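You operate a simulated robot arm through the tools that you are given. There is no shell and no other tool.

The job below is to be done with a simulated robot arm. You get a single attempt, and the scene is never put back.

## Task
Tip the water out of the orange dish into the grey tub and dry the dish.
Fine: the dish goes back on the teal mat; pink cloth, laid back after; leave the small brown dish.

Only the result counts: the job must be done as asked and must still hold three seconds after the hand-in. Knocking over, shifting, dropping, spilling or breaking anything else fails it. Flat cloth is picked up by pressing the open fingertips on it (5 to 10 N) and closing them slowly along it; thin cloth reads only 2 to 8 mm in the jaws.

## Robot
A 7-joint arm with a fingered hand, fixed in place. Base frame: the origin is on the floor under the middle of its stand, x ahead of it, y to its left, z up; the work surface is at about z = 0.9. Readings come in m, degrees, newtons and seconds.
With the tool pointing down near the work surface it reaches from about 0.18 to 0.64 m from the base axis. Its first joint turns from -115.0 to 115.0 degrees. Payload 3.1 kg.
Tool frame: the origin (TCP) lies between the finger pads and is the grasp point; the fingertips stand 0.022 m ahead of it; z points along the fingers, y is the line along which they close. The gripper opens to 0.112 m; its body begins 0.06 m behind the TCP. The gripper is a hand of 3 fingers: y runs from the thumb to the fingers, the wrist lies at [0, 0, -0.218] in the tool frame, and closing takes about 1.5 s.
Orientation is that of the tool frame in the base frame, as a unit quaternion [x, y, z, w]. With the fingers straight down and closing along the base's y, the tool's x points along the base's -x, its y along +y and its z along -z.

## Interface
- The arm moves only by the tool drive_tool. Its argument "rows" is a list of rows, each a list of 2 entries, a list of its own where there are three numbers: the shift along the tool's x, y, z in cm, then the turn, a rotation vector about the tool's x, y, z in degrees. In form: [[[tx, ty, tz], [rx, ry, rz]], ...]. A call has 1 to 20 rows; each row shifts and turns the commanded pose from where the row before left it, along the tool's axes as they then stand. "jaw" is the gripper command, from -1 (fully open) to 1 (shut), values between in proportion, set as the call begins (left out, the last holds). Rows are played at 5 a second. More than 0.05 m and 8.6 degrees between two rows, or a gripper value outside its range, and nothing of the call is played. A pose out of reach is approached as far as the arm can. The call stops where the force on the tool passes 40 N (or 10 N more than at its start, if that is more) or the arm is blocked; 0.2 s more then pass. The fingers move at their own pace (about 0.108 m/s each) and stop on an object; they squeeze with about 22 N. The grip force told is the motor's: it shows also when the fingers shut on nothing. Time passes only in rows, and 0.2 s behind the last, so rows that do not move let the fingers close. The reply holds the time, the measured pose of the TCP, the force on the tool along the base axes, the opening and the grip force, in the units named above and with some noise, with the torque about the TCP (base axes, N m) and any sound that the robot's microphone picked up, and new pictures: "pictures" is both (left out), scene, wrist or none.
- Cameras (640 x 400 px; columns grow to the right, rows downward): "scene" is fixed at [0.0485, -0.4956, 1.5026]; the picture's right is [0.78, -0.62, 0.00], its down [-0.34, -0.42, -0.84] and it looks along [0.52, 0.66, -0.54] (base axes); focal length 310 px, centre (320, 200). "wrist" rides on the gripper at [0.066, 0.003, -0.08] in the tool frame; the picture's right is [-0.05, 1.00, 0.00], its down [-0.77, -0.04, -0.64] and it looks along [-0.64, -0.03, 0.77] (tool axes); focal length 275 px, centre (320, 200). There is no depth. A picture from a camera that has moved, and an enlarged one, comes with that camera's place and axes in the base frame and with its lens. The place of the scene camera against the robot may be out by one fixed shift of up to 0.012 m in any direction.
- raise_lower(by): slides the trunk up (or, below 0, down) by that many m; the arm rides with it, the base frame stays. It gives what a move gives, with no picture.
- set_fingers(finger1, finger2, thumb_bend): sets how far each is bent, from 0 (flat) to 1 (curled in); at 0.3 the hand is open as for a grip, at 0.7 the pads meet at the TCP. One left out holds its place. A second passes; each finger stops where it meets its share of the squeeze, and holds until it gets a number again. A gripper value or a shape takes the hand back. It gives what a move gives, with no picture; readings hold the bend of each and the force on the fingers (four entries, about 0 where the hand has none), thumb and palm.
- hand_shape(shape): the hand has 3 fingers and takes this shape, open, in about a second: jaw (thumb against the fingers, like two jaws); tri (thumb and two fingers); tip (a fingertip pinch); poke (one finger out to press); point (the index stretched); flat (the hand flat); cup (the hand cupped); fist (a fist). The gripper value then closes the fingers along that shape, each until it touches; the sizes above hold for jaw. It gives what a move gives, with no picture.
- enlarge(camera, box): a new picture of the part [left, top, right, bottom] of that camera's present view, enlarged. No time passes.
- hand_in(): hands the job in; it is judged then, once.

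Nothing tells you positions but the pictures and the camera data. Unless the task says otherwise, let go and move clear before handing in.

The tools are called after "Call:" by a JSON object that holds its "api" and its "payload". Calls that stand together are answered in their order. drive_tool: Moves the arm, as the interface text tells. Its arguments: {"type":"object","properties":{"rows":{"type":"array","items":{"type":"array"}},"jaw":{"type":"number"},"pictures":{"type":"string","enum":["both","scene","wrist","none"]}},"required":["rows"]} The other tools are called the same way: raise_lower (by) moves the trunk up or down; hand_shape (shape) gives the hand a shape; set_fingers (finger1, finger2, thumb_bend) moves the fingers one by one; enlarge (camera, box) takes an enlarged picture of a part of a camera's view; hand_in () hands the job in.

At the start:

```text
t: 0.0
eef_pos: [0.3587, -0.0633, 1.3365]
ee_rot: [0.0, 1.0, 0.0, 0.0]
force: [0.9, 0.5, -0.5]
torque: [-0.01, -0.02, 0.0]
width: 0.1121
grasp_force: 0.0
shape: jaw
bend: [0.3, 0.3, 0.3]
finger forces: [0.0, 0.0, 0.1, 0.0, 0.0, 0.0]
trunk travel left (down, up): [-0.875, 0.115]
```

scene: 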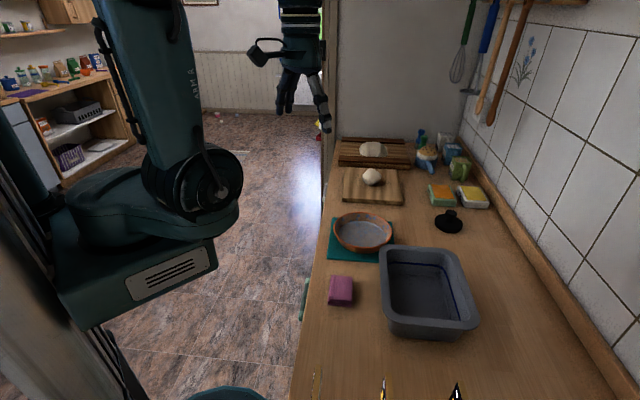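
wrist: 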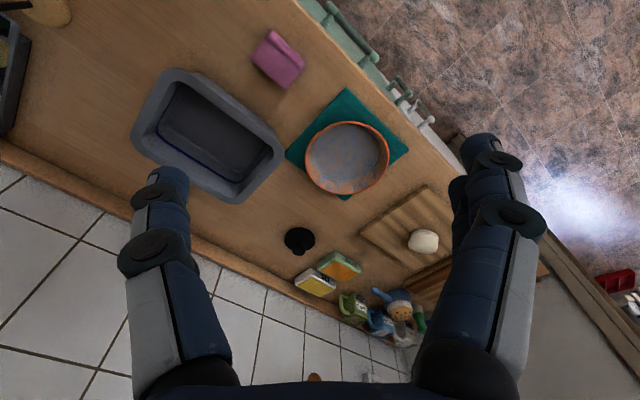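

I see the orange dish with water on the teal mat at about (0.59, -0.01), the grey tub near (0.55, -0.26), and the folded pink cloth near (0.40, -0.12). I'll enlarge the views before moving anything.

Call:
{"api": "enlarge", "payload": {"camera": "scene", "box": [290, 130, 500, 350]}}

Call:
{"api": "enlarge", "payload": {"camera": "wrist", "box": [120, 0, 460, 220]}}

Call:
{"api": "enlarge", "payload": {"camera": "wrist", "box": [240, 200, 480, 380]}}

Call:
{"api": "enlarge", "payload": {"camera": "scene", "box": [280, 330, 500, 400]}}

```text
1.82 times, centred on (395, 240) of scene
camera zoom: at [0.0485, -0.4956, 1.5026], right [0.78, -0.62, 0.0], down [-0.34, -0.42, -0.84], along [0.52, 0.66, -0.54], focal length 563 px, centre (184, 127)
```

zoom: 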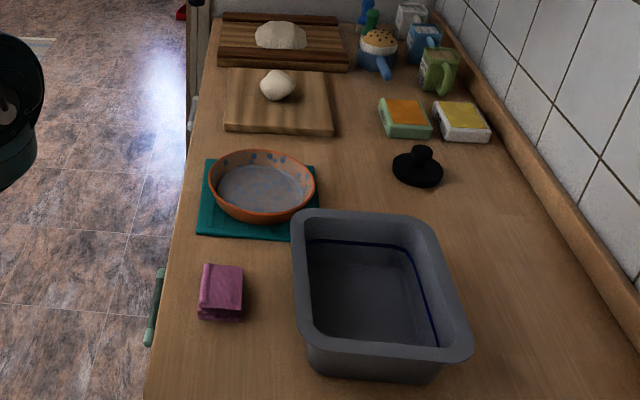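

```text
1.82 times, centred on (290, 110) of wrist
camera zoom: at [0.2935, -0.0602, 1.416], right [0.05, 1.0, 0.0], down [0.77, -0.04, 0.64], along [0.64, -0.03, -0.77], focal length 500 px, centre (374, 364)
```

zoom: 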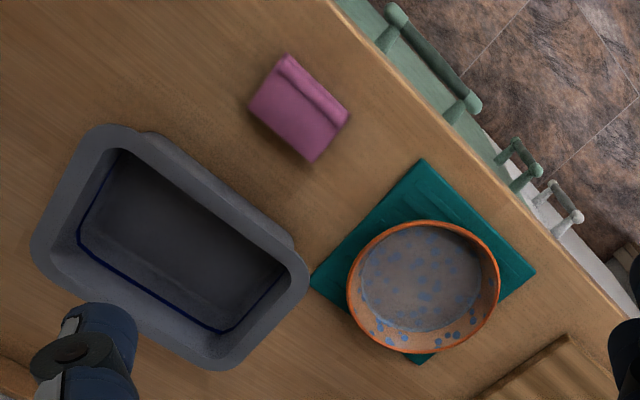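

```text
2.22 times, centred on (360, 290) of wrist
camera zoom: at [0.2935, -0.0602, 1.416], right [0.05, 1.0, 0.0], down [0.77, -0.04, 0.64], along [0.64, -0.03, -0.77], focal length 612 px, centre (231, 0)
```

zoom: 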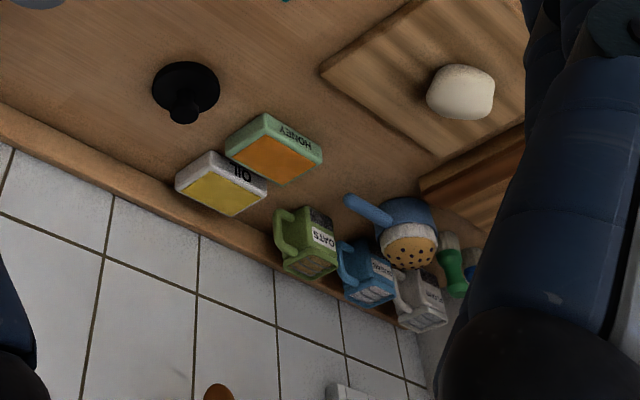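

```text
2.91 times, centred on (390, 365) of scene
camera zoom: at [0.0485, -0.4956, 1.5026], right [0.78, -0.62, 0.0], down [-0.34, -0.42, -0.84], along [0.52, 0.66, -0.54], focal length 901 px, centre (116, -280)
```

zoom: 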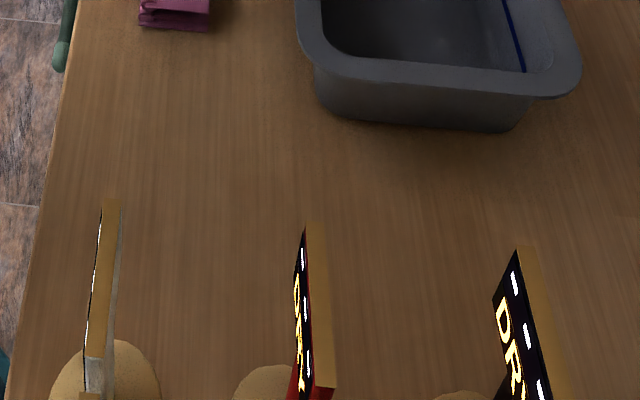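

The dish, mat, tub and cloth are clear, and the counter runs about 45° to the base axes. I haven't found the small brown dish yet, so next I'll enlarge the corner of the wrist view and the lower edge of the scene view.

Call:
{"api": "enlarge", "payload": {"camera": "wrist", "box": [0, 0, 160, 100]}}

Call:
{"api": "enlarge", "payload": {"camera": "scene", "box": [310, 200, 420, 270]}}

```text
4.00 times, centred on (80, 50) of wrist
camera zoom: at [0.2935, -0.0602, 1.416], right [0.05, 1.0, 0.0], down [0.77, -0.04, 0.64], along [0.64, -0.03, -0.77], focal length 1101 px, centre (1280, 800)
```

zoom: 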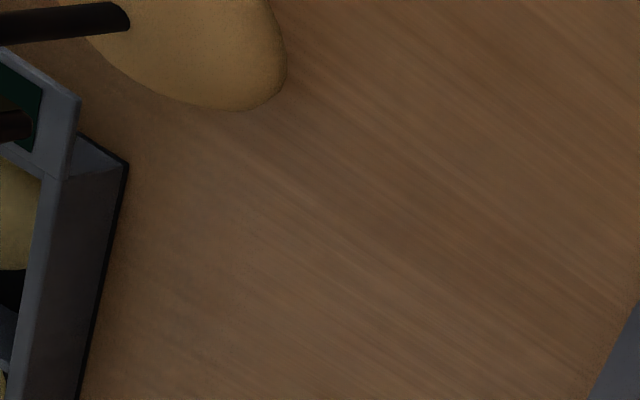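

```text
5.71 times, centred on (365, 235) of scene
camera zoom: at [0.0485, -0.4956, 1.5026], right [0.78, -0.62, 0.0], down [-0.34, -0.42, -0.84], along [0.52, 0.66, -0.54], focal length 1770 px, centre (63, 0)
```

zoom: 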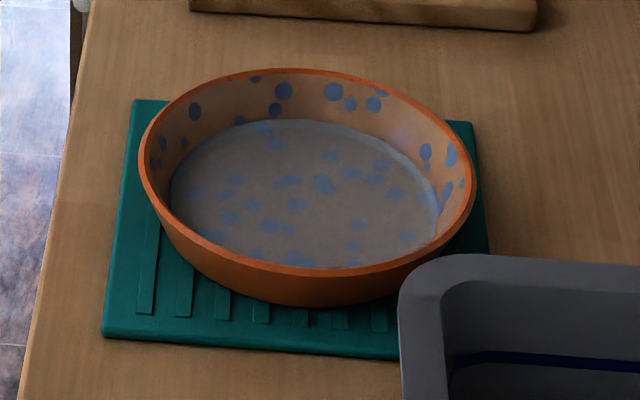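

The dish holds shallow water over a speckled inside and sits on the ribbed teal mat. Next I'll bring the hand closer in free air to get an accurate wrist view of the dish.

Call:
{"api": "drive_tool", "payload": {"rows": [[[-1.52, 1.89, 3.11], [0, 0, 0]], [[-1.52, 1.89, 3.11], [0, 0, 0]], [[-1.52, 1.89, 3.11], [0, 0, 0]], [[-1.52, 1.89, 3.11], [0, 0, 0]], [[-1.52, 1.89, 3.11], [0, 0, 0]], [[-1.52, 1.89, 3.11], [0, 0, 0]], [[0, 0, 0], [0, 0, 0]]], "pictures": "both"}}

```text
t: 1.6
eef_pos: [0.4499, 0.0486, 1.1474]
ee_rot: [0.0, 1.0, 0.001, 0.001]
force: [-0.8, -0.2, -0.3]
torque: [0.01, 0.0, 0.01]
width: 0.1119
grasp_force: 0.1
shape: jaw
bend: [0.3, 0.3, 0.3]
finger forces: [0.0, 0.0, 0.1, 0.1, 0.1, 0.0]
trunk travel left (down, up): [-0.875, 0.115]
camera wrist: at [0.3839, 0.0522, 1.2269], right [0.05, 1.0, 0.0], down [0.77, -0.04, 0.64], along [0.64, -0.03, -0.77], focal length 275 px, centre (320, 200)
```

scene: 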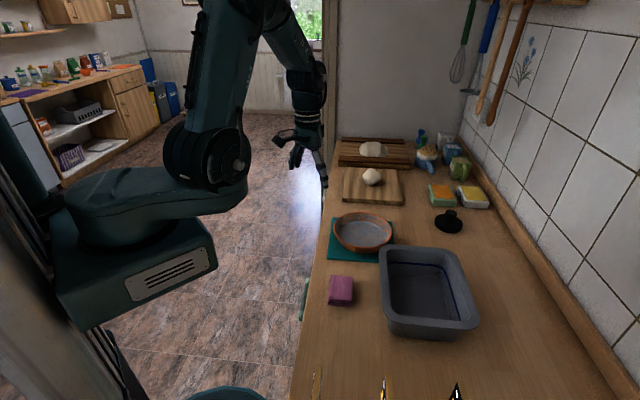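
wrist: 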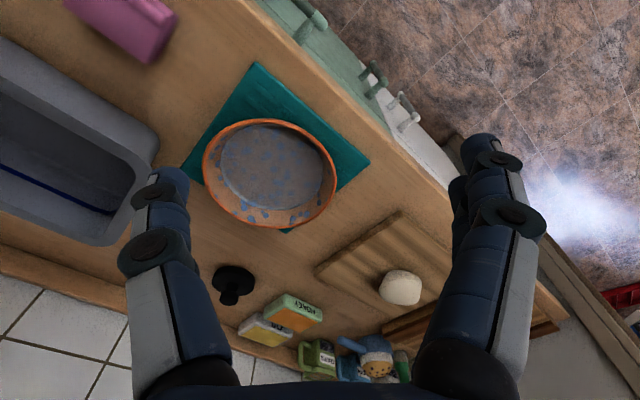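

The dish rim centre triangulates to about (0.578, -0.02, 0.943), with a diameter of about 0.165 m. I'll enlarge the dish and the tub from this view for detail.

Call:
{"api": "enlarge", "payload": {"camera": "wrist", "box": [170, 50, 390, 250]}}

Call:
{"api": "enlarge", "payload": {"camera": "wrist", "box": [0, 0, 200, 260]}}

```text
2.00 times, centred on (280, 150) of wrist
camera zoom: at [0.3839, 0.0522, 1.2269], right [0.05, 1.0, 0.0], down [0.77, -0.04, 0.64], along [0.64, -0.03, -0.77], focal length 551 px, centre (400, 300)
```

zoom: 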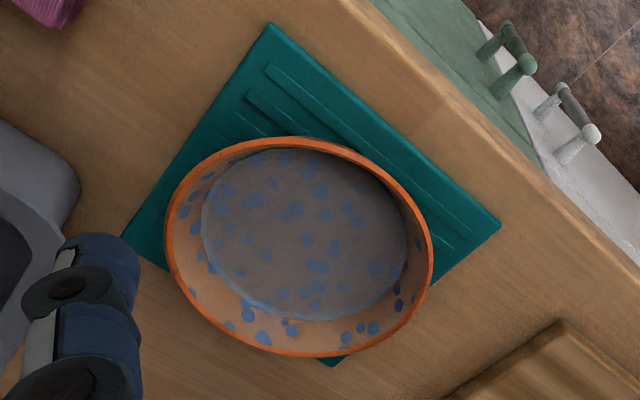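

```text
1.54 times, centred on (100, 130) of wrist
camera zoom: at [0.3839, 0.0522, 1.2269], right [0.05, 1.0, 0.0], down [0.77, -0.04, 0.64], along [0.64, -0.03, -0.77], focal length 424 px, centre (658, 308)
```

zoom: 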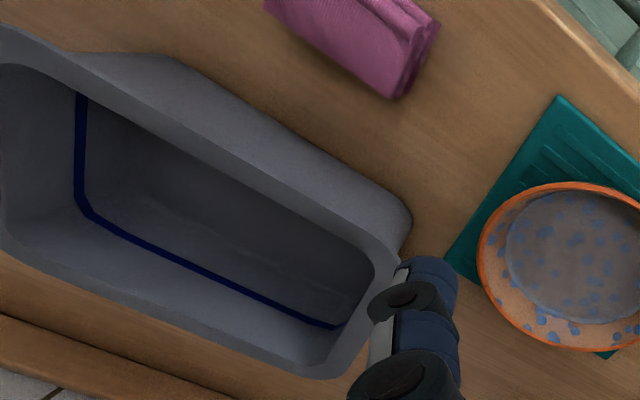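

The mat is about 0.19 m square, centred near (0.589, -0.02), with the dish roughly centred on it. The tub is centred near (0.526, -0.263) with its rim at z≈0.98. Before touching the dish I'll rehearse the pour poses empty and high up, to check reach.

Call:
{"api": "drive_tool", "payload": {"rows": [[[-2.78, -3.16, 0], [0, 0, 0]], [[-2.78, -3.16, 0], [0, 0, 0]], [[-2.78, -3.16, 0], [0, 0, 0]], [[-2.78, -3.16, 0], [0, 0, 0]], [[-2.78, -3.16, 0], [0, 0, 0]], [[0, 0, 0], [0, 0, 7.33]], [[0, 0, 0], [0, 0, 7.33]], [[0, 0, 0], [0, 0, 7.33]], [[0, 0, 0], [6.67, 0, 0]], [[0, 0, 0], [6.67, 0, 0]], [[0, 0, 0], [6.67, 0, 0]], [[0, 0, 0], [0, 0, 0]]], "pictures": "both"}}

```text
t: 4.2
eef_pos: [0.591, -0.1096, 1.1492]
ee_rot: [0.188, 0.967, -0.171, -0.033]
force: [0.5, -1.0, 0.0]
torque: [0.01, 0.02, 0.01]
width: 0.1121
grasp_force: 0.1
shape: jaw
bend: [0.3, 0.3, 0.3]
finger forces: [0.1, 0.1, 0.0, 0.0, 0.0, 0.0]
trunk travel left (down, up): [-0.875, 0.115]
camera wrist: at [0.5402, -0.0558, 1.2236], right [0.4, 0.85, -0.34], down [0.78, -0.12, 0.61], along [0.48, -0.51, -0.71], focal length 275 px, centre (320, 200)
```

scene: 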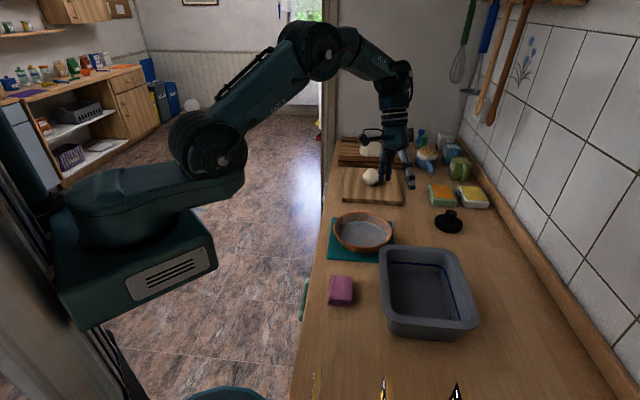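
wrist: 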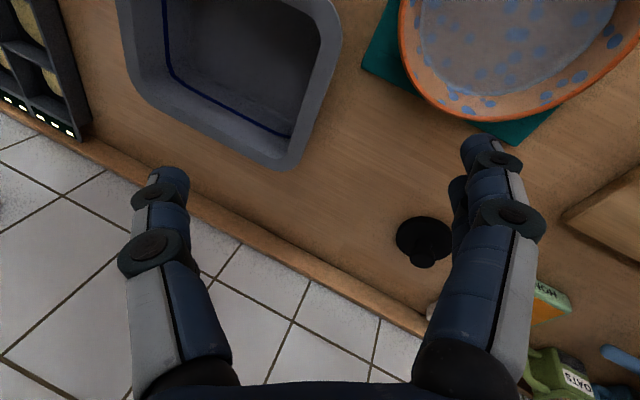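

The pre-pour pose over the tub is within reach. I'll now rehearse tipping the hand to horizontal over the tub, still empty and high.

Call:
{"api": "drive_tool", "payload": {"rows": [[[0, -1.335, 0.076], [-8.46, 0, 0]], [[0, -1.331, -0.121], [-8.46, 0, 0]], [[0, -1.299, -0.316], [-8.46, 0, 0]], [[0, -1.238, -0.503], [-8.46, 0, 0]], [[0, -1.151, -0.68], [-8.46, 0, 0]], [[0, -1.038, -0.841], [-8.46, 0, 0]], [[0, -0.903, -0.985], [-8.46, 0, 0]], [[0, -0.749, -1.107], [-8.46, 0, 0]], [[0, -0.576, -1.205], [-8.46, 0, 0]], [[0, -0.393, -1.276], [-8.46, 0, 0]], [[0, -0.201, -1.321], [-8.46, 0, 0]], [[0, -0.004, -1.337], [-8.46, 0, 0]], [[0, 0.193, -1.323], [-8.46, 0, 0]], [[0, 0, 0], [0, 0, 0]], [[0, 0, 0], [0, 0, 0]]], "pictures": "both"}}

```text
t: 7.4
eef_pos: [0.5178, -0.2544, 1.2034]
ee_rot: [0.135, 0.694, 0.695, 0.135]
force: [0.4, 0.0, 0.1]
torque: [-0.01, 0.03, -0.01]
width: 0.1118
grasp_force: 0.1
shape: jaw
bend: [0.3, 0.3, 0.3]
finger forces: [0.0, 0.1, 0.1, 0.0, 0.0, 0.0]
out of reach, approached as far as the arm can: row 13
trunk travel left (down, up): [-0.875, 0.115]
camera wrist: at [0.4278, -0.3044, 1.2064], right [0.04, -0.02, 1.0], down [0.48, -0.88, -0.04], along [0.88, 0.48, -0.03], focal length 275 px, centre (320, 200)
```

scene: 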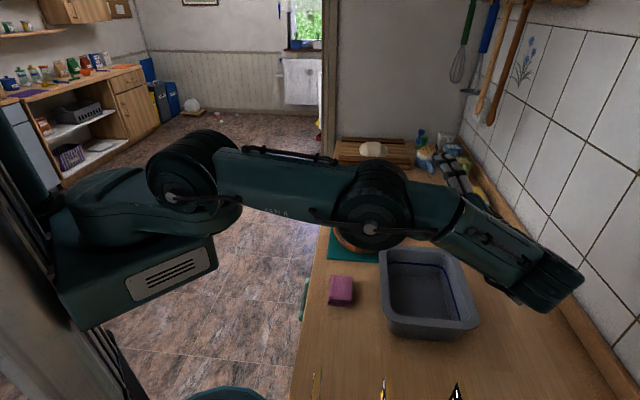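
wrist: 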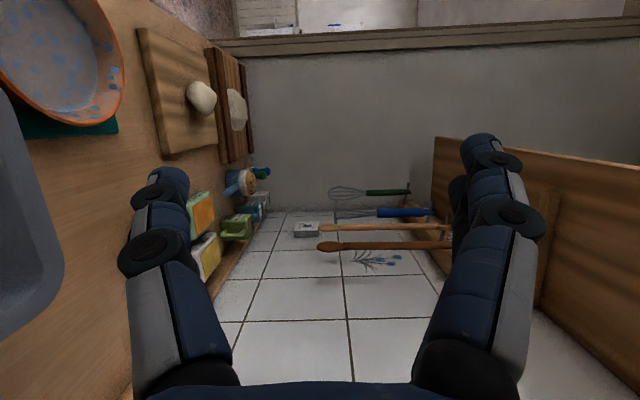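

The pour poses are reachable, only about 1 cm short at the extreme tilt, which is fine. I'll now return the hand upright and bring it above the left (+y) rim of the dish.

Call:
{"api": "drive_tool", "payload": {"rows": [[[0, 0, 1.28], [8.46, 0, 0]], [[0, 0.188, 1.266], [8.46, 0, 0]], [[0, 0.372, 1.225], [8.46, 0, 0]], [[0, 0.549, 1.156], [8.46, 0, 0]], [[0, 0.713, 1.063], [8.46, 0, 0]], [[0, 0.861, 0.947], [8.46, 0, 0]], [[0, 0.992, 0.809], [8.46, 0, 0]], [[0, 1.1, 0.655], [8.46, 0, 0]], [[0, 1.184, 0.486], [8.46, 0, 0]], [[0, 1.243, 0.307], [8.46, 0, 0]], [[0, 1.274, 0.12], [8.46, 0, 0]], [[0, 1.278, -0.068], [8.46, 0, 0]], [[0, 0, 0], [0, -1.46, -7.19]], [[0, 0, 0], [0, -1.46, -7.19]], [[0, 0, 0], [0, -1.46, -7.19]], [[0, 3.65, 0.89], [0, 0, 0]], [[0, 3.65, 0.89], [0, 0, 0]], [[0, 3.65, 0.89], [0, 0, 0]], [[0, 3.65, 0.89], [0, 0, 0]], [[0, 3.65, 0.89], [0, 0, 0]]], "jaw": 0, "pictures": "both"}}

```text
t: 11.6
eef_pos: [0.5763, 0.06, 1.1216]
ee_rot: [0.0, 0.995, -0.101, -0.001]
force: [-0.1, 0.5, 0.9]
torque: [0.0, 0.03, 0.03]
width: 0.0565
grasp_force: 0.1
shape: jaw
bend: [0.73, 0.73, 0.7]
finger forces: [0.0, 0.1, 0.0, 0.0, 0.0, 0.0]
trunk travel left (down, up): [-0.875, 0.115]
camera wrist: at [0.5108, 0.0796, 1.2001], right [0.05, 0.98, -0.2], down [0.77, 0.09, 0.63], along [0.64, -0.18, -0.75], focal length 275 px, centre (320, 200)
```

scene: 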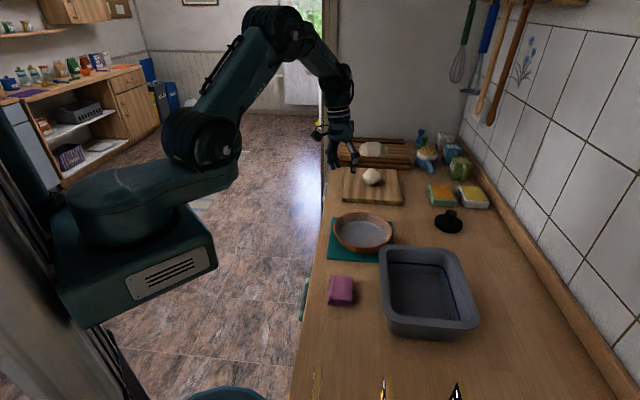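
wrist: 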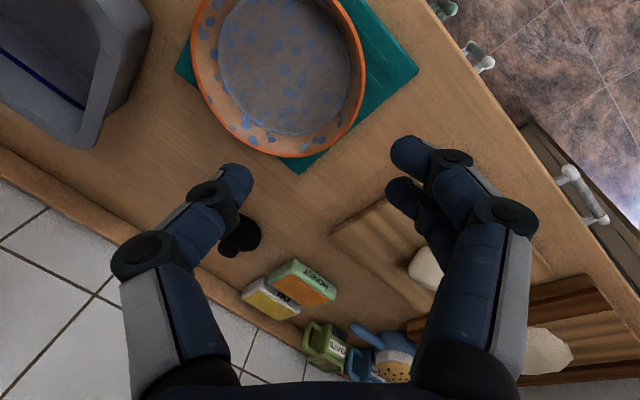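

The dish centre refines to about (0.587, -0.020) with radius 0.083, and the hand is above its +y rim with the thumb on the inner side. I'll descend to just above the rim and check alignment.

Call:
{"api": "drive_tool", "payload": {"rows": [[[-0.22, 0.71, 3.72], [0, 0, 0]], [[-0.22, 0.71, 3.72], [0, 0, 0]], [[-0.22, 0.71, 3.72], [0, 0, 0]], [[-0.22, 0.71, 3.72], [0, 0, 0]], [[0, 0, 0], [0, 0, 0]]], "pictures": "both"}}

```text
t: 12.8
eef_pos: [0.5843, 0.0559, 0.9729]
ee_rot: [0.0, 0.995, -0.101, 0.0]
force: [0.5, 0.2, 0.3]
torque: [-0.02, 0.0, 0.01]
width: 0.0565
grasp_force: 0.1
shape: jaw
bend: [0.73, 0.73, 0.7]
finger forces: [0.0, 0.0, 0.1, 0.1, 0.1, 0.0]
trunk travel left (down, up): [-0.875, 0.115]
camera wrist: at [0.5187, 0.0761, 1.0506], right [0.05, 0.98, -0.2], down [0.77, 0.09, 0.63], along [0.64, -0.18, -0.75], focal length 275 px, centre (320, 200)
```

scene: 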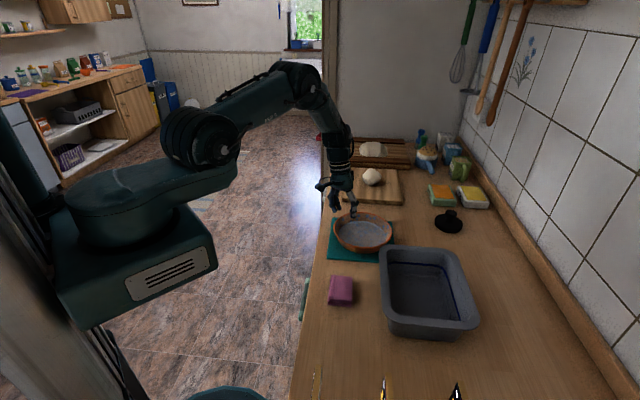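
wrist: 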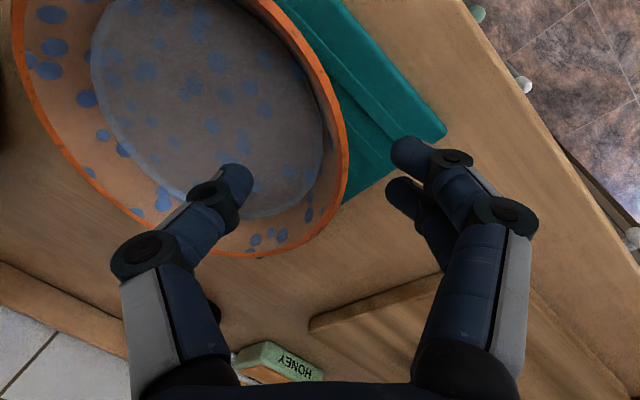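

The thumb is over the inside of the dish and the two fingers are outside the rim, which lies near y≈0.064. I'll lower slowly so the wall sits between the pads, then check.

Call:
{"api": "drive_tool", "payload": {"rows": [[[0, 0.37, 1.15], [0, 0, 0]], [[0, 0.37, 1.15], [0, 0, 0]], [[0, 0.37, 1.15], [0, 0, 0]], [[0, 0, 0], [0, 0, 0]]], "pictures": "wrist"}}

Call:
{"api": "enlarge", "payload": {"camera": "scene", "box": [300, 160, 420, 270]}}

```text
t: 13.8
eef_pos: [0.5849, 0.0606, 0.9365]
ee_rot: [-0.001, 0.995, -0.101, 0.001]
force: [1.1, 0.6, 8.8]
torque: [0.32, -0.01, -0.04]
width: 0.0557
grasp_force: 0.0
shape: jaw
bend: [0.73, 0.73, 0.7]
finger forces: [4.4, 4.1, 0.0, 0.1, 0.0, 0.0]
trunk travel left (down, up): [-0.875, 0.115]
camera wrist: at [0.5187, 0.0801, 1.0139], right [0.05, 0.98, -0.2], down [0.77, 0.09, 0.63], along [0.64, -0.18, -0.75], focal length 275 px, centre (320, 200)
```

wrist: 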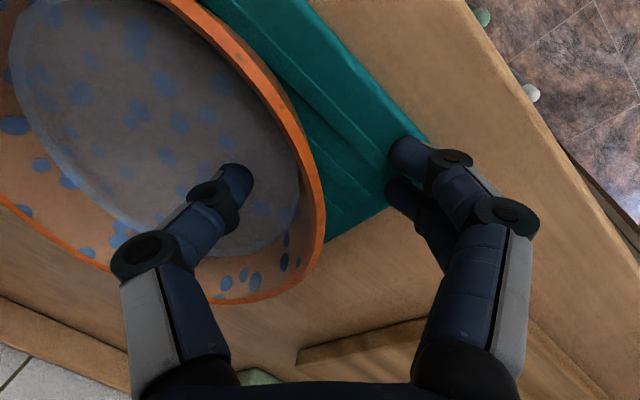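

```text
3.64 times, centred on (360, 215) of scene
camera zoom: at [0.0485, -0.4956, 1.5026], right [0.78, -0.62, 0.0], down [-0.34, -0.42, -0.84], along [0.52, 0.66, -0.54], focal length 1127 px, centre (174, 146)
```

zoom: 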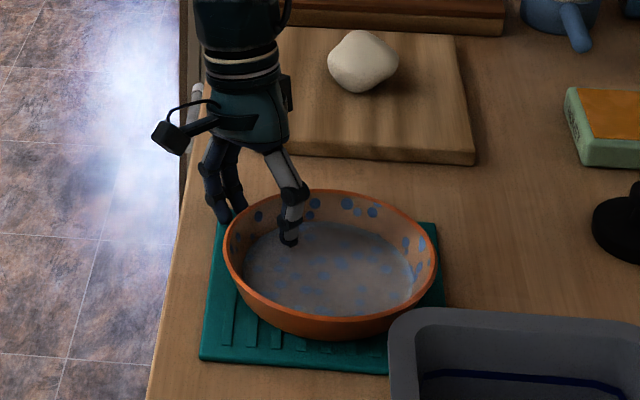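

The outer fingertips are touching the mat lightly at 4 N each, and the rim sits almost exactly at the TCP. I'll raise 4 mm and close on the wall.

Call:
{"api": "drive_tool", "payload": {"rows": [[[0, 0, -0.4], [0, 0, 0]], [[0, 0, 0], [0, 0, 0]]], "pictures": "none"}}

Call:
{"api": "drive_tool", "payload": {"rows": [[[0, 0, 0], [0, 0, 0]], [[0, 0, 0], [0, 0, 0]], [[0, 0, 0], [0, 0, 0]], [[0, 0, 0], [0, 0, 0]], [[0, 0, 0], [0, 0, 0]], [[0, 0, 0], [0, 0, 0]], [[0, 0, 0], [0, 0, 0]]], "jaw": 1, "pictures": "both"}}

```text
t: 14.4
eef_pos: [0.5845, 0.0609, 0.9386]
ee_rot: [0.0, 0.995, -0.1, -0.001]
force: [-0.1, -0.1, 0.4]
torque: [0.04, 0.0, 0.02]
width: 0.0564
grasp_force: 0.1
shape: jaw
bend: [0.73, 0.73, 0.7]
finger forces: [0.0, 0.1, 0.1, 0.0, 0.0, 0.0]
trunk travel left (down, up): [-0.875, 0.115]
```

```text
t: 16.0
eef_pos: [0.5856, 0.0609, 0.9395]
ee_rot: [0.0, 0.995, -0.1, -0.001]
force: [0.5, 0.2, 0.0]
torque: [0.01, -0.05, 0.05]
width: 0.001
grasp_force: 22.5
shape: jaw
bend: [0.62, 0.65, 0.7]
finger forces: [9.8, 9.7, 0.0, 0.0, 19.5, 0.0]
trunk travel left (down, up): [-0.875, 0.115]
camera wrist: at [0.5194, 0.0803, 1.0171], right [0.05, 0.98, -0.2], down [0.77, 0.09, 0.63], along [0.63, -0.18, -0.75], focal length 275 px, centre (320, 200)
```

scene: 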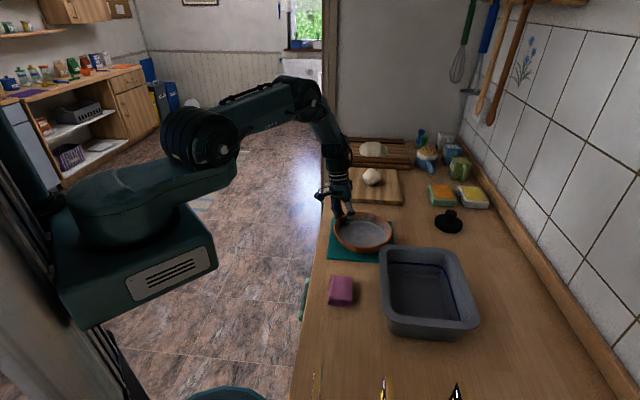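
wrist: 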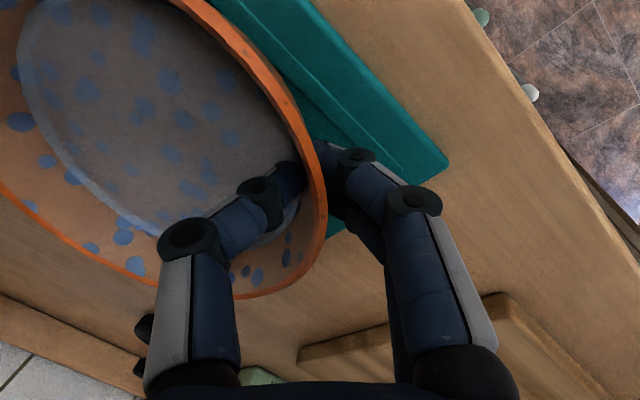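

The wall is gripped between thumb and fingers with about 20 N on each side. I'll lift gently by 2 cm and check that the dish stays level.

Call:
{"api": "drive_tool", "payload": {"rows": [[[0, -0.1, -0.49], [0, 0, 0]], [[0, -0.1, -0.49], [0, 0, 0]], [[0, -0.1, -0.49], [0, 0, 0]], [[0, -0.1, -0.49], [0, 0, 0]], [[0, 0, 0], [0, 0, 0]]], "pictures": "both"}}

Call:
{"api": "enlarge", "payload": {"camera": "scene", "box": [300, 160, 420, 270]}}

```text
t: 17.2
eef_pos: [0.5872, 0.062, 0.9588]
ee_rot: [0.0, 0.995, -0.1, -0.001]
force: [-1.1, -2.2, -2.5]
torque: [0.07, -0.02, 0.04]
width: 0.0007
grasp_force: 22.1
shape: jaw
bend: [0.62, 0.66, 0.7]
finger forces: [9.7, 9.9, 0.1, 0.0, 20.4, 0.1]
trunk travel left (down, up): [-0.875, 0.115]
camera wrist: at [0.5205, 0.0811, 1.0371], right [0.05, 0.98, -0.2], down [0.77, 0.09, 0.63], along [0.63, -0.18, -0.75], focal length 275 px, centre (320, 200)
```

scene: 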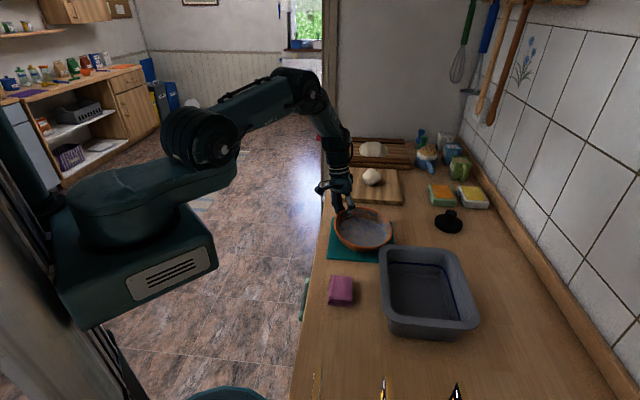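
wrist: 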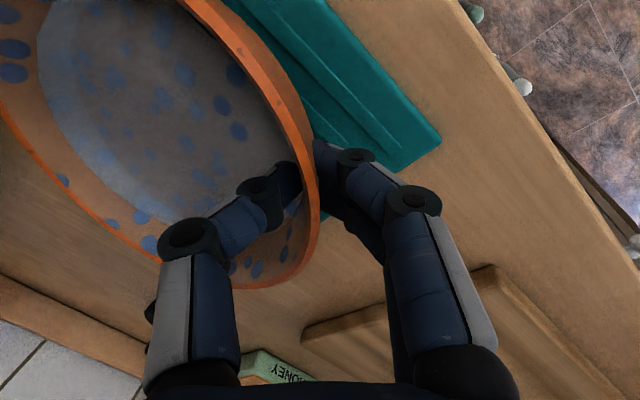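

```text
3.64 times, centred on (360, 215) of scene
camera zoom: at [0.0485, -0.4956, 1.5026], right [0.78, -0.62, 0.0], down [-0.34, -0.42, -0.84], along [0.52, 0.66, -0.54], focal length 1127 px, centre (174, 146)
```

zoom: 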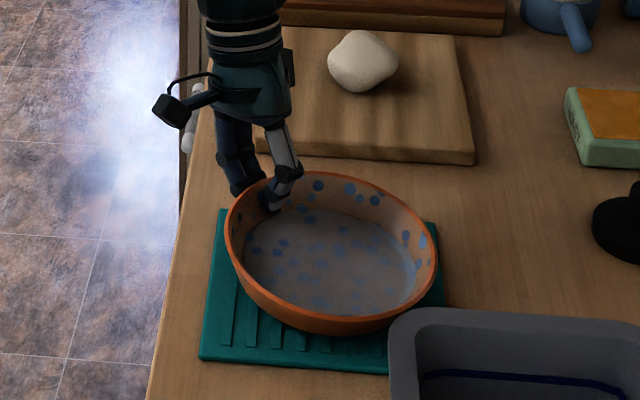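

The grip side rose but the far edge still rests on the mat, so the dish is tilted about 7° and pivots a little in the grip. I'll rotate the hand outward slowly, which should lever the far edge up, and watch the torque and the water.

Call:
{"api": "drive_tool", "payload": {"rows": [[[0, 0, 0], [2.5, 0, 0]], [[0, 0, 0], [2.5, 0, 0]], [[0, 0, 0], [2.5, 0, 0]], [[0, 0, 0], [2.5, 0, 0]], [[0, 0, 0], [0, 0, 0]]], "pictures": "wrist"}}

Call:
{"api": "enlarge", "payload": {"camera": "scene", "box": [300, 160, 420, 270]}}

```text
t: 18.4
eef_pos: [0.586, 0.0619, 0.958]
ee_rot: [0.0, 0.982, -0.188, -0.001]
force: [0.5, 4.0, -2.9]
torque: [0.13, -0.04, 0.07]
width: 0.001
grasp_force: 22.4
shape: jaw
bend: [0.62, 0.67, 0.7]
finger forces: [10.7, 12.4, 0.0, 0.0, 20.9, 0.0]
trunk travel left (down, up): [-0.875, 0.115]
camera wrist: at [0.5197, 0.0946, 1.0318], right [0.05, 0.93, -0.37], down [0.77, 0.2, 0.6], along [0.63, -0.31, -0.71], focal length 275 px, centre (320, 200)
```

wrist: 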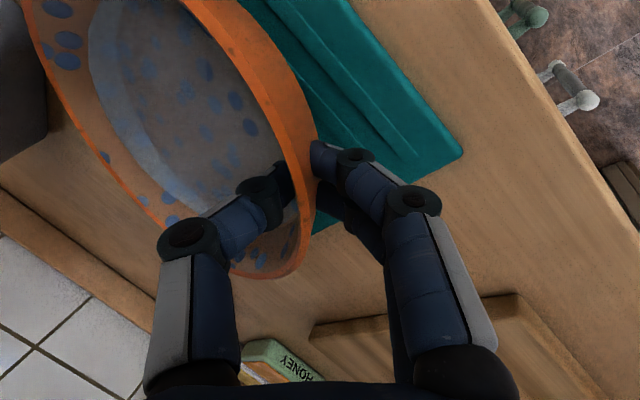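

```text
3.64 times, centred on (360, 215) of scene
camera zoom: at [0.0485, -0.4956, 1.5026], right [0.78, -0.62, 0.0], down [-0.34, -0.42, -0.84], along [0.52, 0.66, -0.54], focal length 1127 px, centre (174, 146)
```

zoom: 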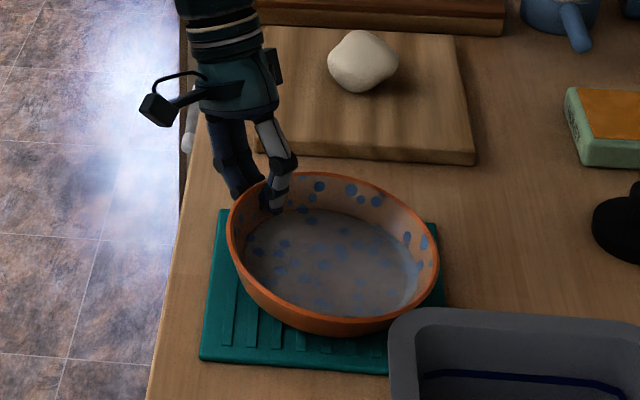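

The torque is rising slowly, to 0.13 Nm, and the far edge is still on the mat. I'll rotate further in small steps, since the thumb high and fingertips low gives better leverage, and keep checking.

Call:
{"api": "drive_tool", "payload": {"rows": [[[0, 0, 0], [2.5, 0, 0]], [[0, 0, 0], [2.5, 0, 0]], [[0, 0, 0], [2.5, 0, 0]], [[0, 0, 0], [2.5, 0, 0]], [[0, 0, 0], [0, 0, 0]]], "pictures": "wrist"}}

Call:
{"api": "enlarge", "payload": {"camera": "scene", "box": [300, 160, 420, 270]}}

```text
t: 19.6
eef_pos: [0.5851, 0.0611, 0.9593]
ee_rot: [-0.001, 0.962, -0.272, 0.0]
force: [-0.2, -0.1, -4.5]
torque: [0.32, -0.03, 0.05]
width: 0.0001
grasp_force: 21.7
shape: jaw
bend: [0.63, 0.68, 0.7]
finger forces: [11.7, 12.6, 0.0, 0.0, 23.4, 0.0]
trunk travel left (down, up): [-0.875, 0.115]
camera wrist: at [0.5197, 0.1065, 1.0253], right [0.05, 0.85, -0.52], down [0.77, 0.3, 0.56], along [0.63, -0.43, -0.64], focal length 275 px, centre (320, 200)
```

wrist: 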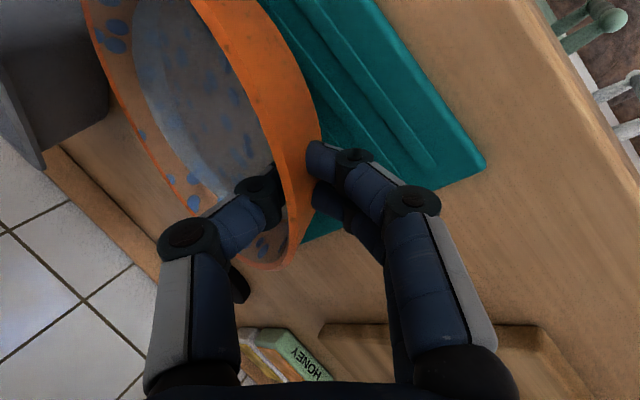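

```text
3.64 times, centred on (360, 215) of scene
camera zoom: at [0.0485, -0.4956, 1.5026], right [0.78, -0.62, 0.0], down [-0.34, -0.42, -0.84], along [0.52, 0.66, -0.54], focal length 1127 px, centre (174, 146)
```

zoom: 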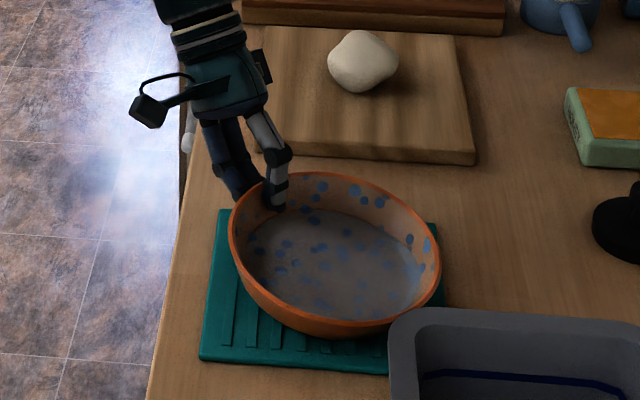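

The torque has climbed to 0.32 Nm with 4.5 N of load, so the hand now carries almost the whole dish. I'll rotate a little further to level it and check whether it comes clear of the mat.

Call:
{"api": "drive_tool", "payload": {"rows": [[[0, 0, 0], [2, 0, 0]], [[0, 0, 0], [2, 0, 0]], [[0, 0, 0], [2, 0, 0]], [[0, 0, 0], [2, 0, 0]], [[0, 0, 0], [0, 0, 0]]], "pictures": "wrist"}}

Call:
{"api": "enlarge", "payload": {"camera": "scene", "box": [300, 160, 420, 270]}}

```text
t: 20.8
eef_pos: [0.5861, 0.0605, 0.9587]
ee_rot: [0.0, 0.941, -0.338, -0.001]
force: [0.7, 0.1, -5.2]
torque: [0.41, -0.06, -0.02]
width: 0.0001
grasp_force: 22.1
shape: jaw
bend: [0.63, 0.68, 0.7]
finger forces: [16.8, 10.4, 0.0, 0.0, 25.9, 0.1]
trunk travel left (down, up): [-0.875, 0.115]
camera wrist: at [0.52, 0.1156, 1.0182], right [0.05, 0.77, -0.64], down [0.77, 0.38, 0.51], along [0.63, -0.51, -0.58], focal length 275 px, centre (320, 200)
```

wrist: 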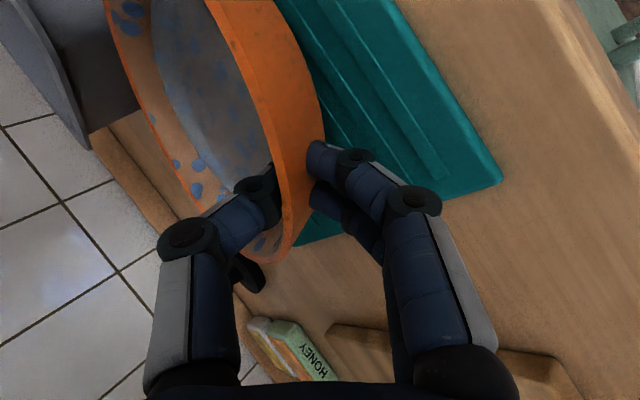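

```text
3.64 times, centred on (360, 215) of scene
camera zoom: at [0.0485, -0.4956, 1.5026], right [0.78, -0.62, 0.0], down [-0.34, -0.42, -0.84], along [0.52, 0.66, -0.54], focal length 1127 px, centre (174, 146)
```

zoom: 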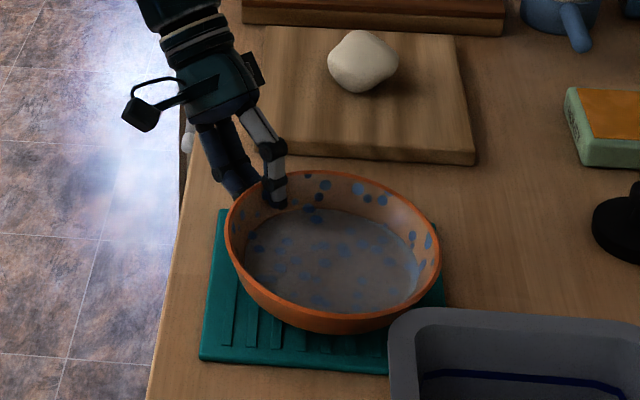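

The load is now about 5.2 N with 0.41 Nm, which is close to fully carried. I'll rotate 8° more to level the dish.

Call:
{"api": "drive_tool", "payload": {"rows": [[[0, 0, 0], [2, 0, 0]], [[0, 0, 0], [2, 0, 0]], [[0, 0, 0], [2, 0, 0]], [[0, 0, 0], [2, 0, 0]], [[0, 0, 0], [0, 0, 0]]], "pictures": "wrist"}}

Call:
{"api": "enlarge", "payload": {"camera": "scene", "box": [300, 160, 420, 270]}}

```text
t: 22.0
eef_pos: [0.5822, 0.0608, 0.96]
ee_rot: [0.0, 0.915, -0.403, -0.001]
force: [0.0, -0.6, -4.5]
torque: [0.45, -0.03, 0.0]
width: 0.0
grasp_force: 22.0
shape: jaw
bend: [0.63, 0.68, 0.7]
finger forces: [17.0, 10.6, 0.1, 0.0, 25.8, 0.1]
out of reach, approached as far as the arm can: row 4
trunk travel left (down, up): [-0.875, 0.115]
camera wrist: at [0.5167, 0.1222, 1.0114], right [0.05, 0.67, -0.74], down [0.77, 0.45, 0.46], along [0.63, -0.59, -0.5], focal length 275 px, centre (320, 200)
```

wrist: 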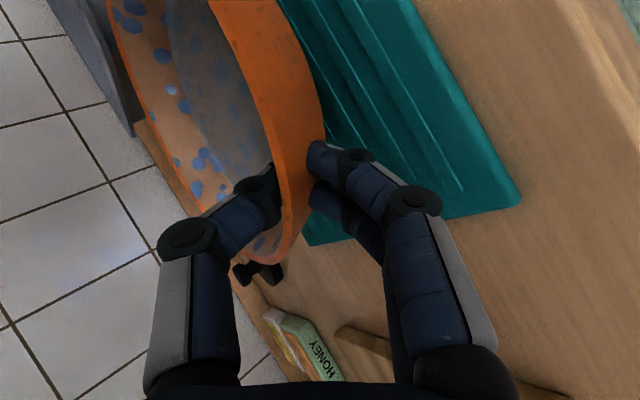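

```text
3.64 times, centred on (360, 215) of scene
camera zoom: at [0.0485, -0.4956, 1.5026], right [0.78, -0.62, 0.0], down [-0.34, -0.42, -0.84], along [0.52, 0.66, -0.54], focal length 1127 px, centre (174, 146)
```

zoom: 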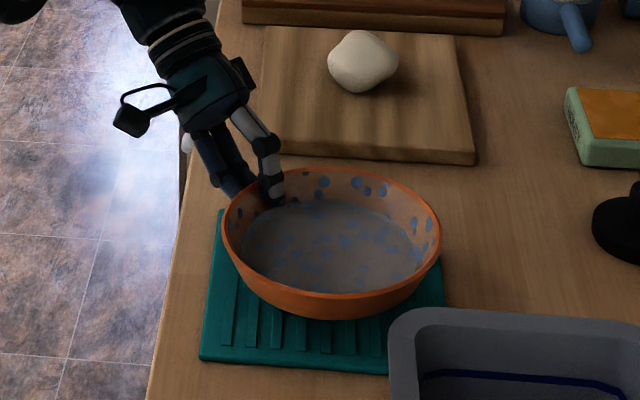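

The dish is now held level and clear of the mat, with the water calm. I'll lift it slowly to about z=1.06, keeping it level, before moving toward the tub.

Call:
{"api": "drive_tool", "payload": {"rows": [[[0.15, -0.44, -0.4], [0, 0, 0]], [[0.3, -0.88, -0.81], [0, 0, 0]], [[0.3, -0.88, -0.81], [0, 0, 0]], [[0.3, -0.88, -0.81], [0, 0, 0]], [[0.3, -0.88, -0.81], [0, 0, 0]], [[0.3, -0.88, -0.81], [0, 0, 0]], [[0.3, -0.88, -0.81], [0, 0, 0]], [[0.3, -0.88, -0.81], [0, 0, 0]], [[0.15, -0.44, -0.4], [0, 0, 0]], [[0, 0, 0], [0, 0, 0]]], "pictures": "both"}}

Call:
{"api": "enlarge", "payload": {"camera": "scene", "box": [280, 110, 440, 260]}}

```text
t: 24.2
eef_pos: [0.5622, 0.0614, 1.0489]
ee_rot: [0.0, 0.915, -0.403, -0.001]
force: [-0.7, 0.4, -5.7]
torque: [0.43, -0.02, 0.04]
width: 0.0
grasp_force: 22.2
shape: jaw
bend: [0.63, 0.68, 0.7]
finger forces: [16.7, 10.5, 0.0, 0.0, 25.6, 0.0]
out of reach, approached as far as the arm can: row 2
trunk travel left (down, up): [-0.875, 0.115]
camera wrist: at [0.496, 0.1239, 1.1008], right [0.05, 0.67, -0.74], down [0.77, 0.45, 0.45], along [0.63, -0.59, -0.5], focal length 275 px, centre (320, 200)
```

scene: 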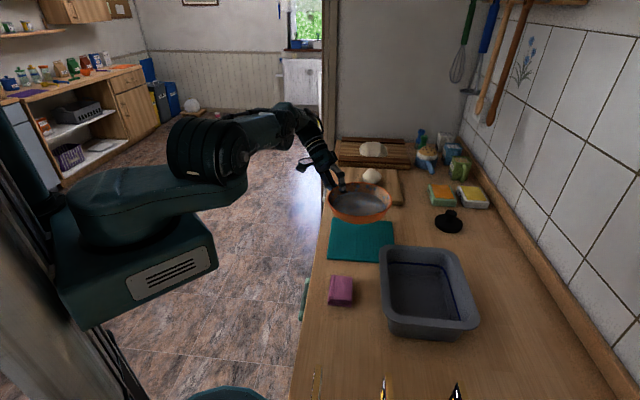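
wrist: 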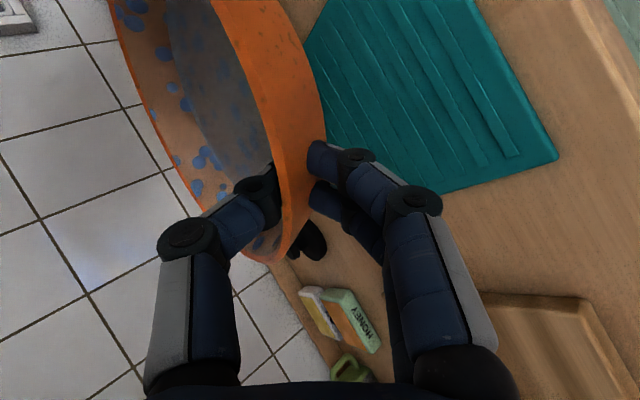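

```text
2.67 times, centred on (360, 185) of scene
camera zoom: at [0.0485, -0.4956, 1.5026], right [0.78, -0.62, 0.0], down [-0.34, -0.42, -0.84], along [0.52, 0.66, -0.54], focal length 826 px, centre (213, 240)
```

zoom: 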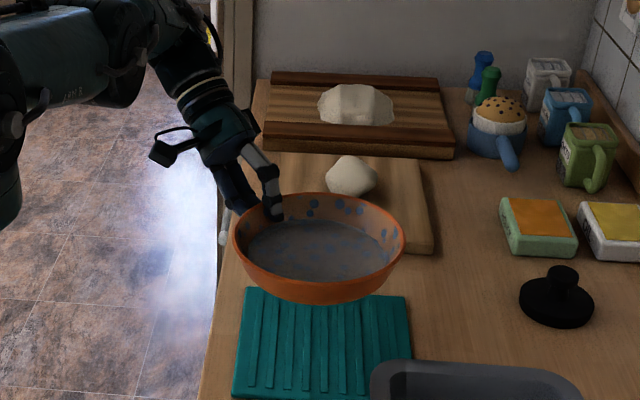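

The dish hangs level at z≈1.05 with the load steady. I'll now carry it smoothly toward the tub with a 10° yaw, stopping with the far lip over the tub.

Call:
{"api": "drive_tool", "payload": {"rows": [[[-0.04, -0.56, 0.5], [0, 0.37, 0.34]], [[-0.08, -1.13, 1.0], [0, 0.737, 0.676]], [[-0.08, -1.13, 1.0], [0, 0.737, 0.676]], [[-0.08, -1.13, 1.0], [0, 0.737, 0.676]], [[-0.08, -1.13, 1.0], [0, 0.737, 0.676]], [[-0.08, -1.13, 1.0], [0, 0.737, 0.676]], [[-0.08, -1.13, 1.0], [0, 0.737, 0.676]], [[-0.08, -1.13, 1.0], [0, 0.737, 0.676]], [[-0.08, -1.13, 1.0], [0, 0.737, 0.676]], [[-0.08, -1.13, 1.0], [0, 0.737, 0.676]], [[-0.04, -0.56, 0.5], [0, 0.37, 0.34]], [[0, 0, 0], [0, 0, 0]]], "pictures": "both"}}

Call:
{"api": "enlarge", "payload": {"camera": "scene", "box": [320, 150, 500, 340]}}

```text
t: 26.8
eef_pos: [0.557, -0.0889, 1.0658]
ee_rot: [0.079, 0.912, -0.401, -0.036]
force: [0.9, -0.2, -4.8]
torque: [0.41, -0.12, 0.01]
width: 0.0002
grasp_force: 22.2
shape: jaw
bend: [0.63, 0.68, 0.7]
finger forces: [16.3, 10.6, 0.0, 0.1, 25.4, 0.0]
trunk travel left (down, up): [-0.875, 0.115]
camera wrist: at [0.5041, -0.0174, 1.1178], right [0.16, 0.66, -0.74], down [0.84, 0.3, 0.46], along [0.52, -0.69, -0.5], focal length 275 px, centre (320, 200)
```

scene: 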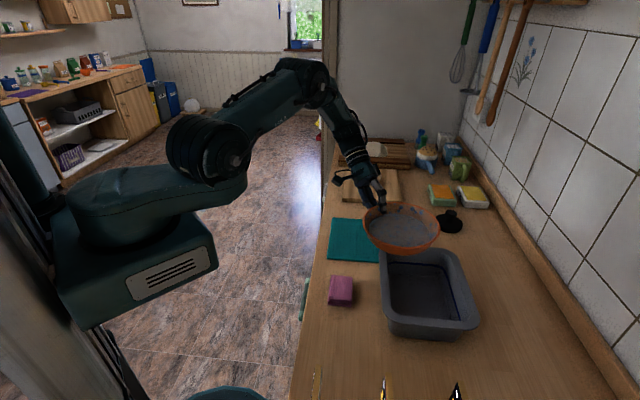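
wrist: 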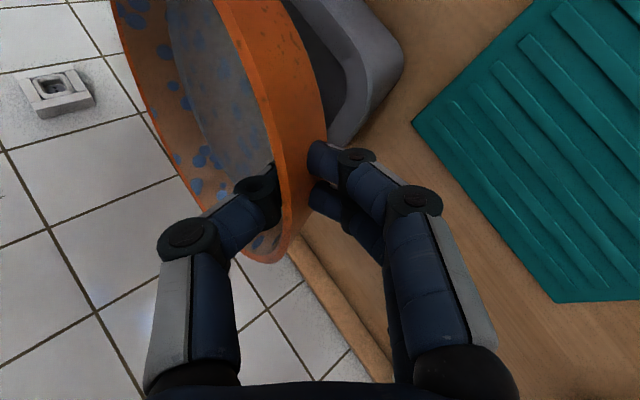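

```text
2.11 times, centred on (410, 245) of scene
camera zoom: at [0.0485, -0.4956, 1.5026], right [0.78, -0.62, 0.0], down [-0.34, -0.42, -0.84], along [0.52, 0.66, -0.54], focal length 652 px, centre (130, 105)
```

zoom: 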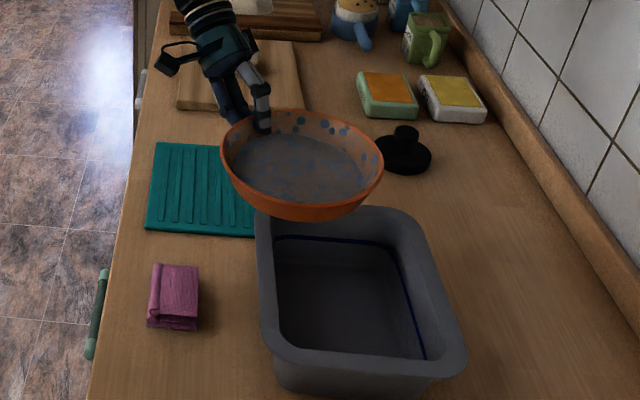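

The far lip is above the middle of the tub and the water is still calm. I'll lower 2 cm and begin tipping slowly about the lip, to 40°, then check.

Call:
{"api": "drive_tool", "payload": {"rows": [[[0, 0.74, 0.68], [0, 0, 0]], [[0, 0.74, 0.68], [0, 0, 0]], [[0, -0.875, -0.748], [-4, 0, 0]], [[0, -0.875, -0.748], [-4, 0, 0]], [[0, -0.875, -0.748], [-4, 0, 0]], [[0, -0.875, -0.748], [-4, 0, 0]], [[0, -0.875, -0.748], [-4, 0, 0]], [[0, -0.875, -0.748], [-4, 0, 0]], [[0, -0.875, -0.748], [-4, 0, 0]], [[0, -0.875, -0.748], [-4, 0, 0]], [[0, -0.875, -0.748], [-4, 0, 0]], [[0, -0.875, -0.748], [-4, 0, 0]], [[0, 0, 0], [0, 0, 0]]], "pictures": "both"}}

Call:
{"api": "enlarge", "payload": {"camera": "scene", "box": [320, 150, 500, 340]}}

```text
t: 29.6
eef_pos: [0.5512, -0.1263, 1.1523]
ee_rot: [0.087, 0.994, -0.066, -0.005]
force: [-0.4, 0.3, -4.4]
torque: [0.26, -0.06, 0.0]
width: 0.0
grasp_force: 22.2
shape: jaw
bend: [0.63, 0.68, 0.7]
finger forces: [11.8, 10.1, 0.1, 0.0, 23.6, 0.0]
trunk travel left (down, up): [-0.875, 0.115]
camera wrist: at [0.4889, -0.102, 1.2315], right [0.22, 0.97, -0.13], down [0.77, -0.09, 0.63], along [0.6, -0.24, -0.76], focal length 275 px, centre (320, 200)
```

scene: 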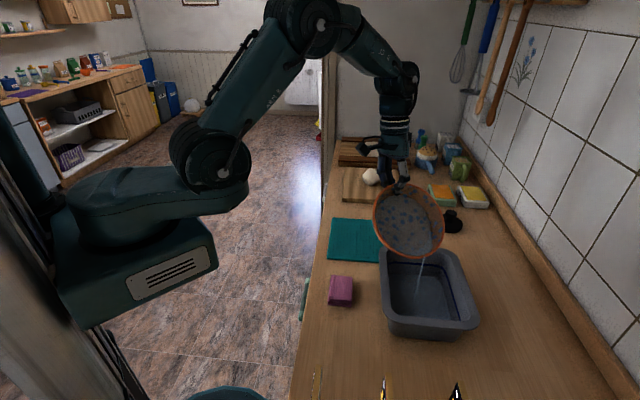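
wrist: 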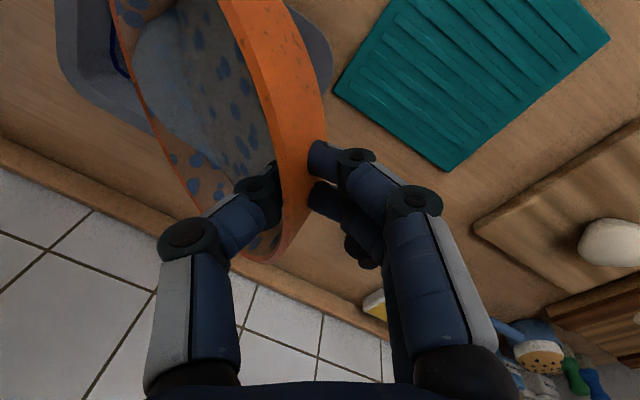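

```text
2.11 times, centred on (410, 245) of scene
camera zoom: at [0.0485, -0.4956, 1.5026], right [0.78, -0.62, 0.0], down [-0.34, -0.42, -0.84], along [0.52, 0.66, -0.54], focal length 652 px, centre (130, 105)
```

zoom: 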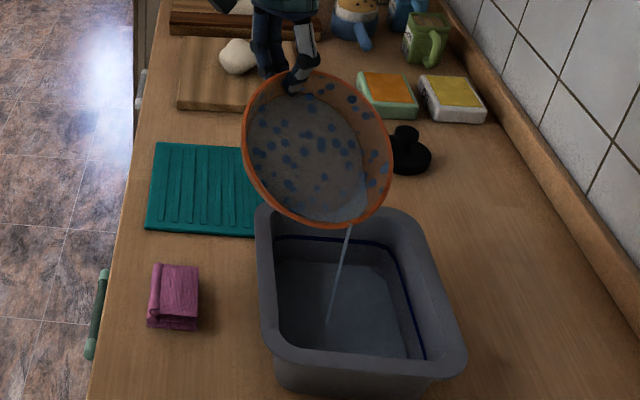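

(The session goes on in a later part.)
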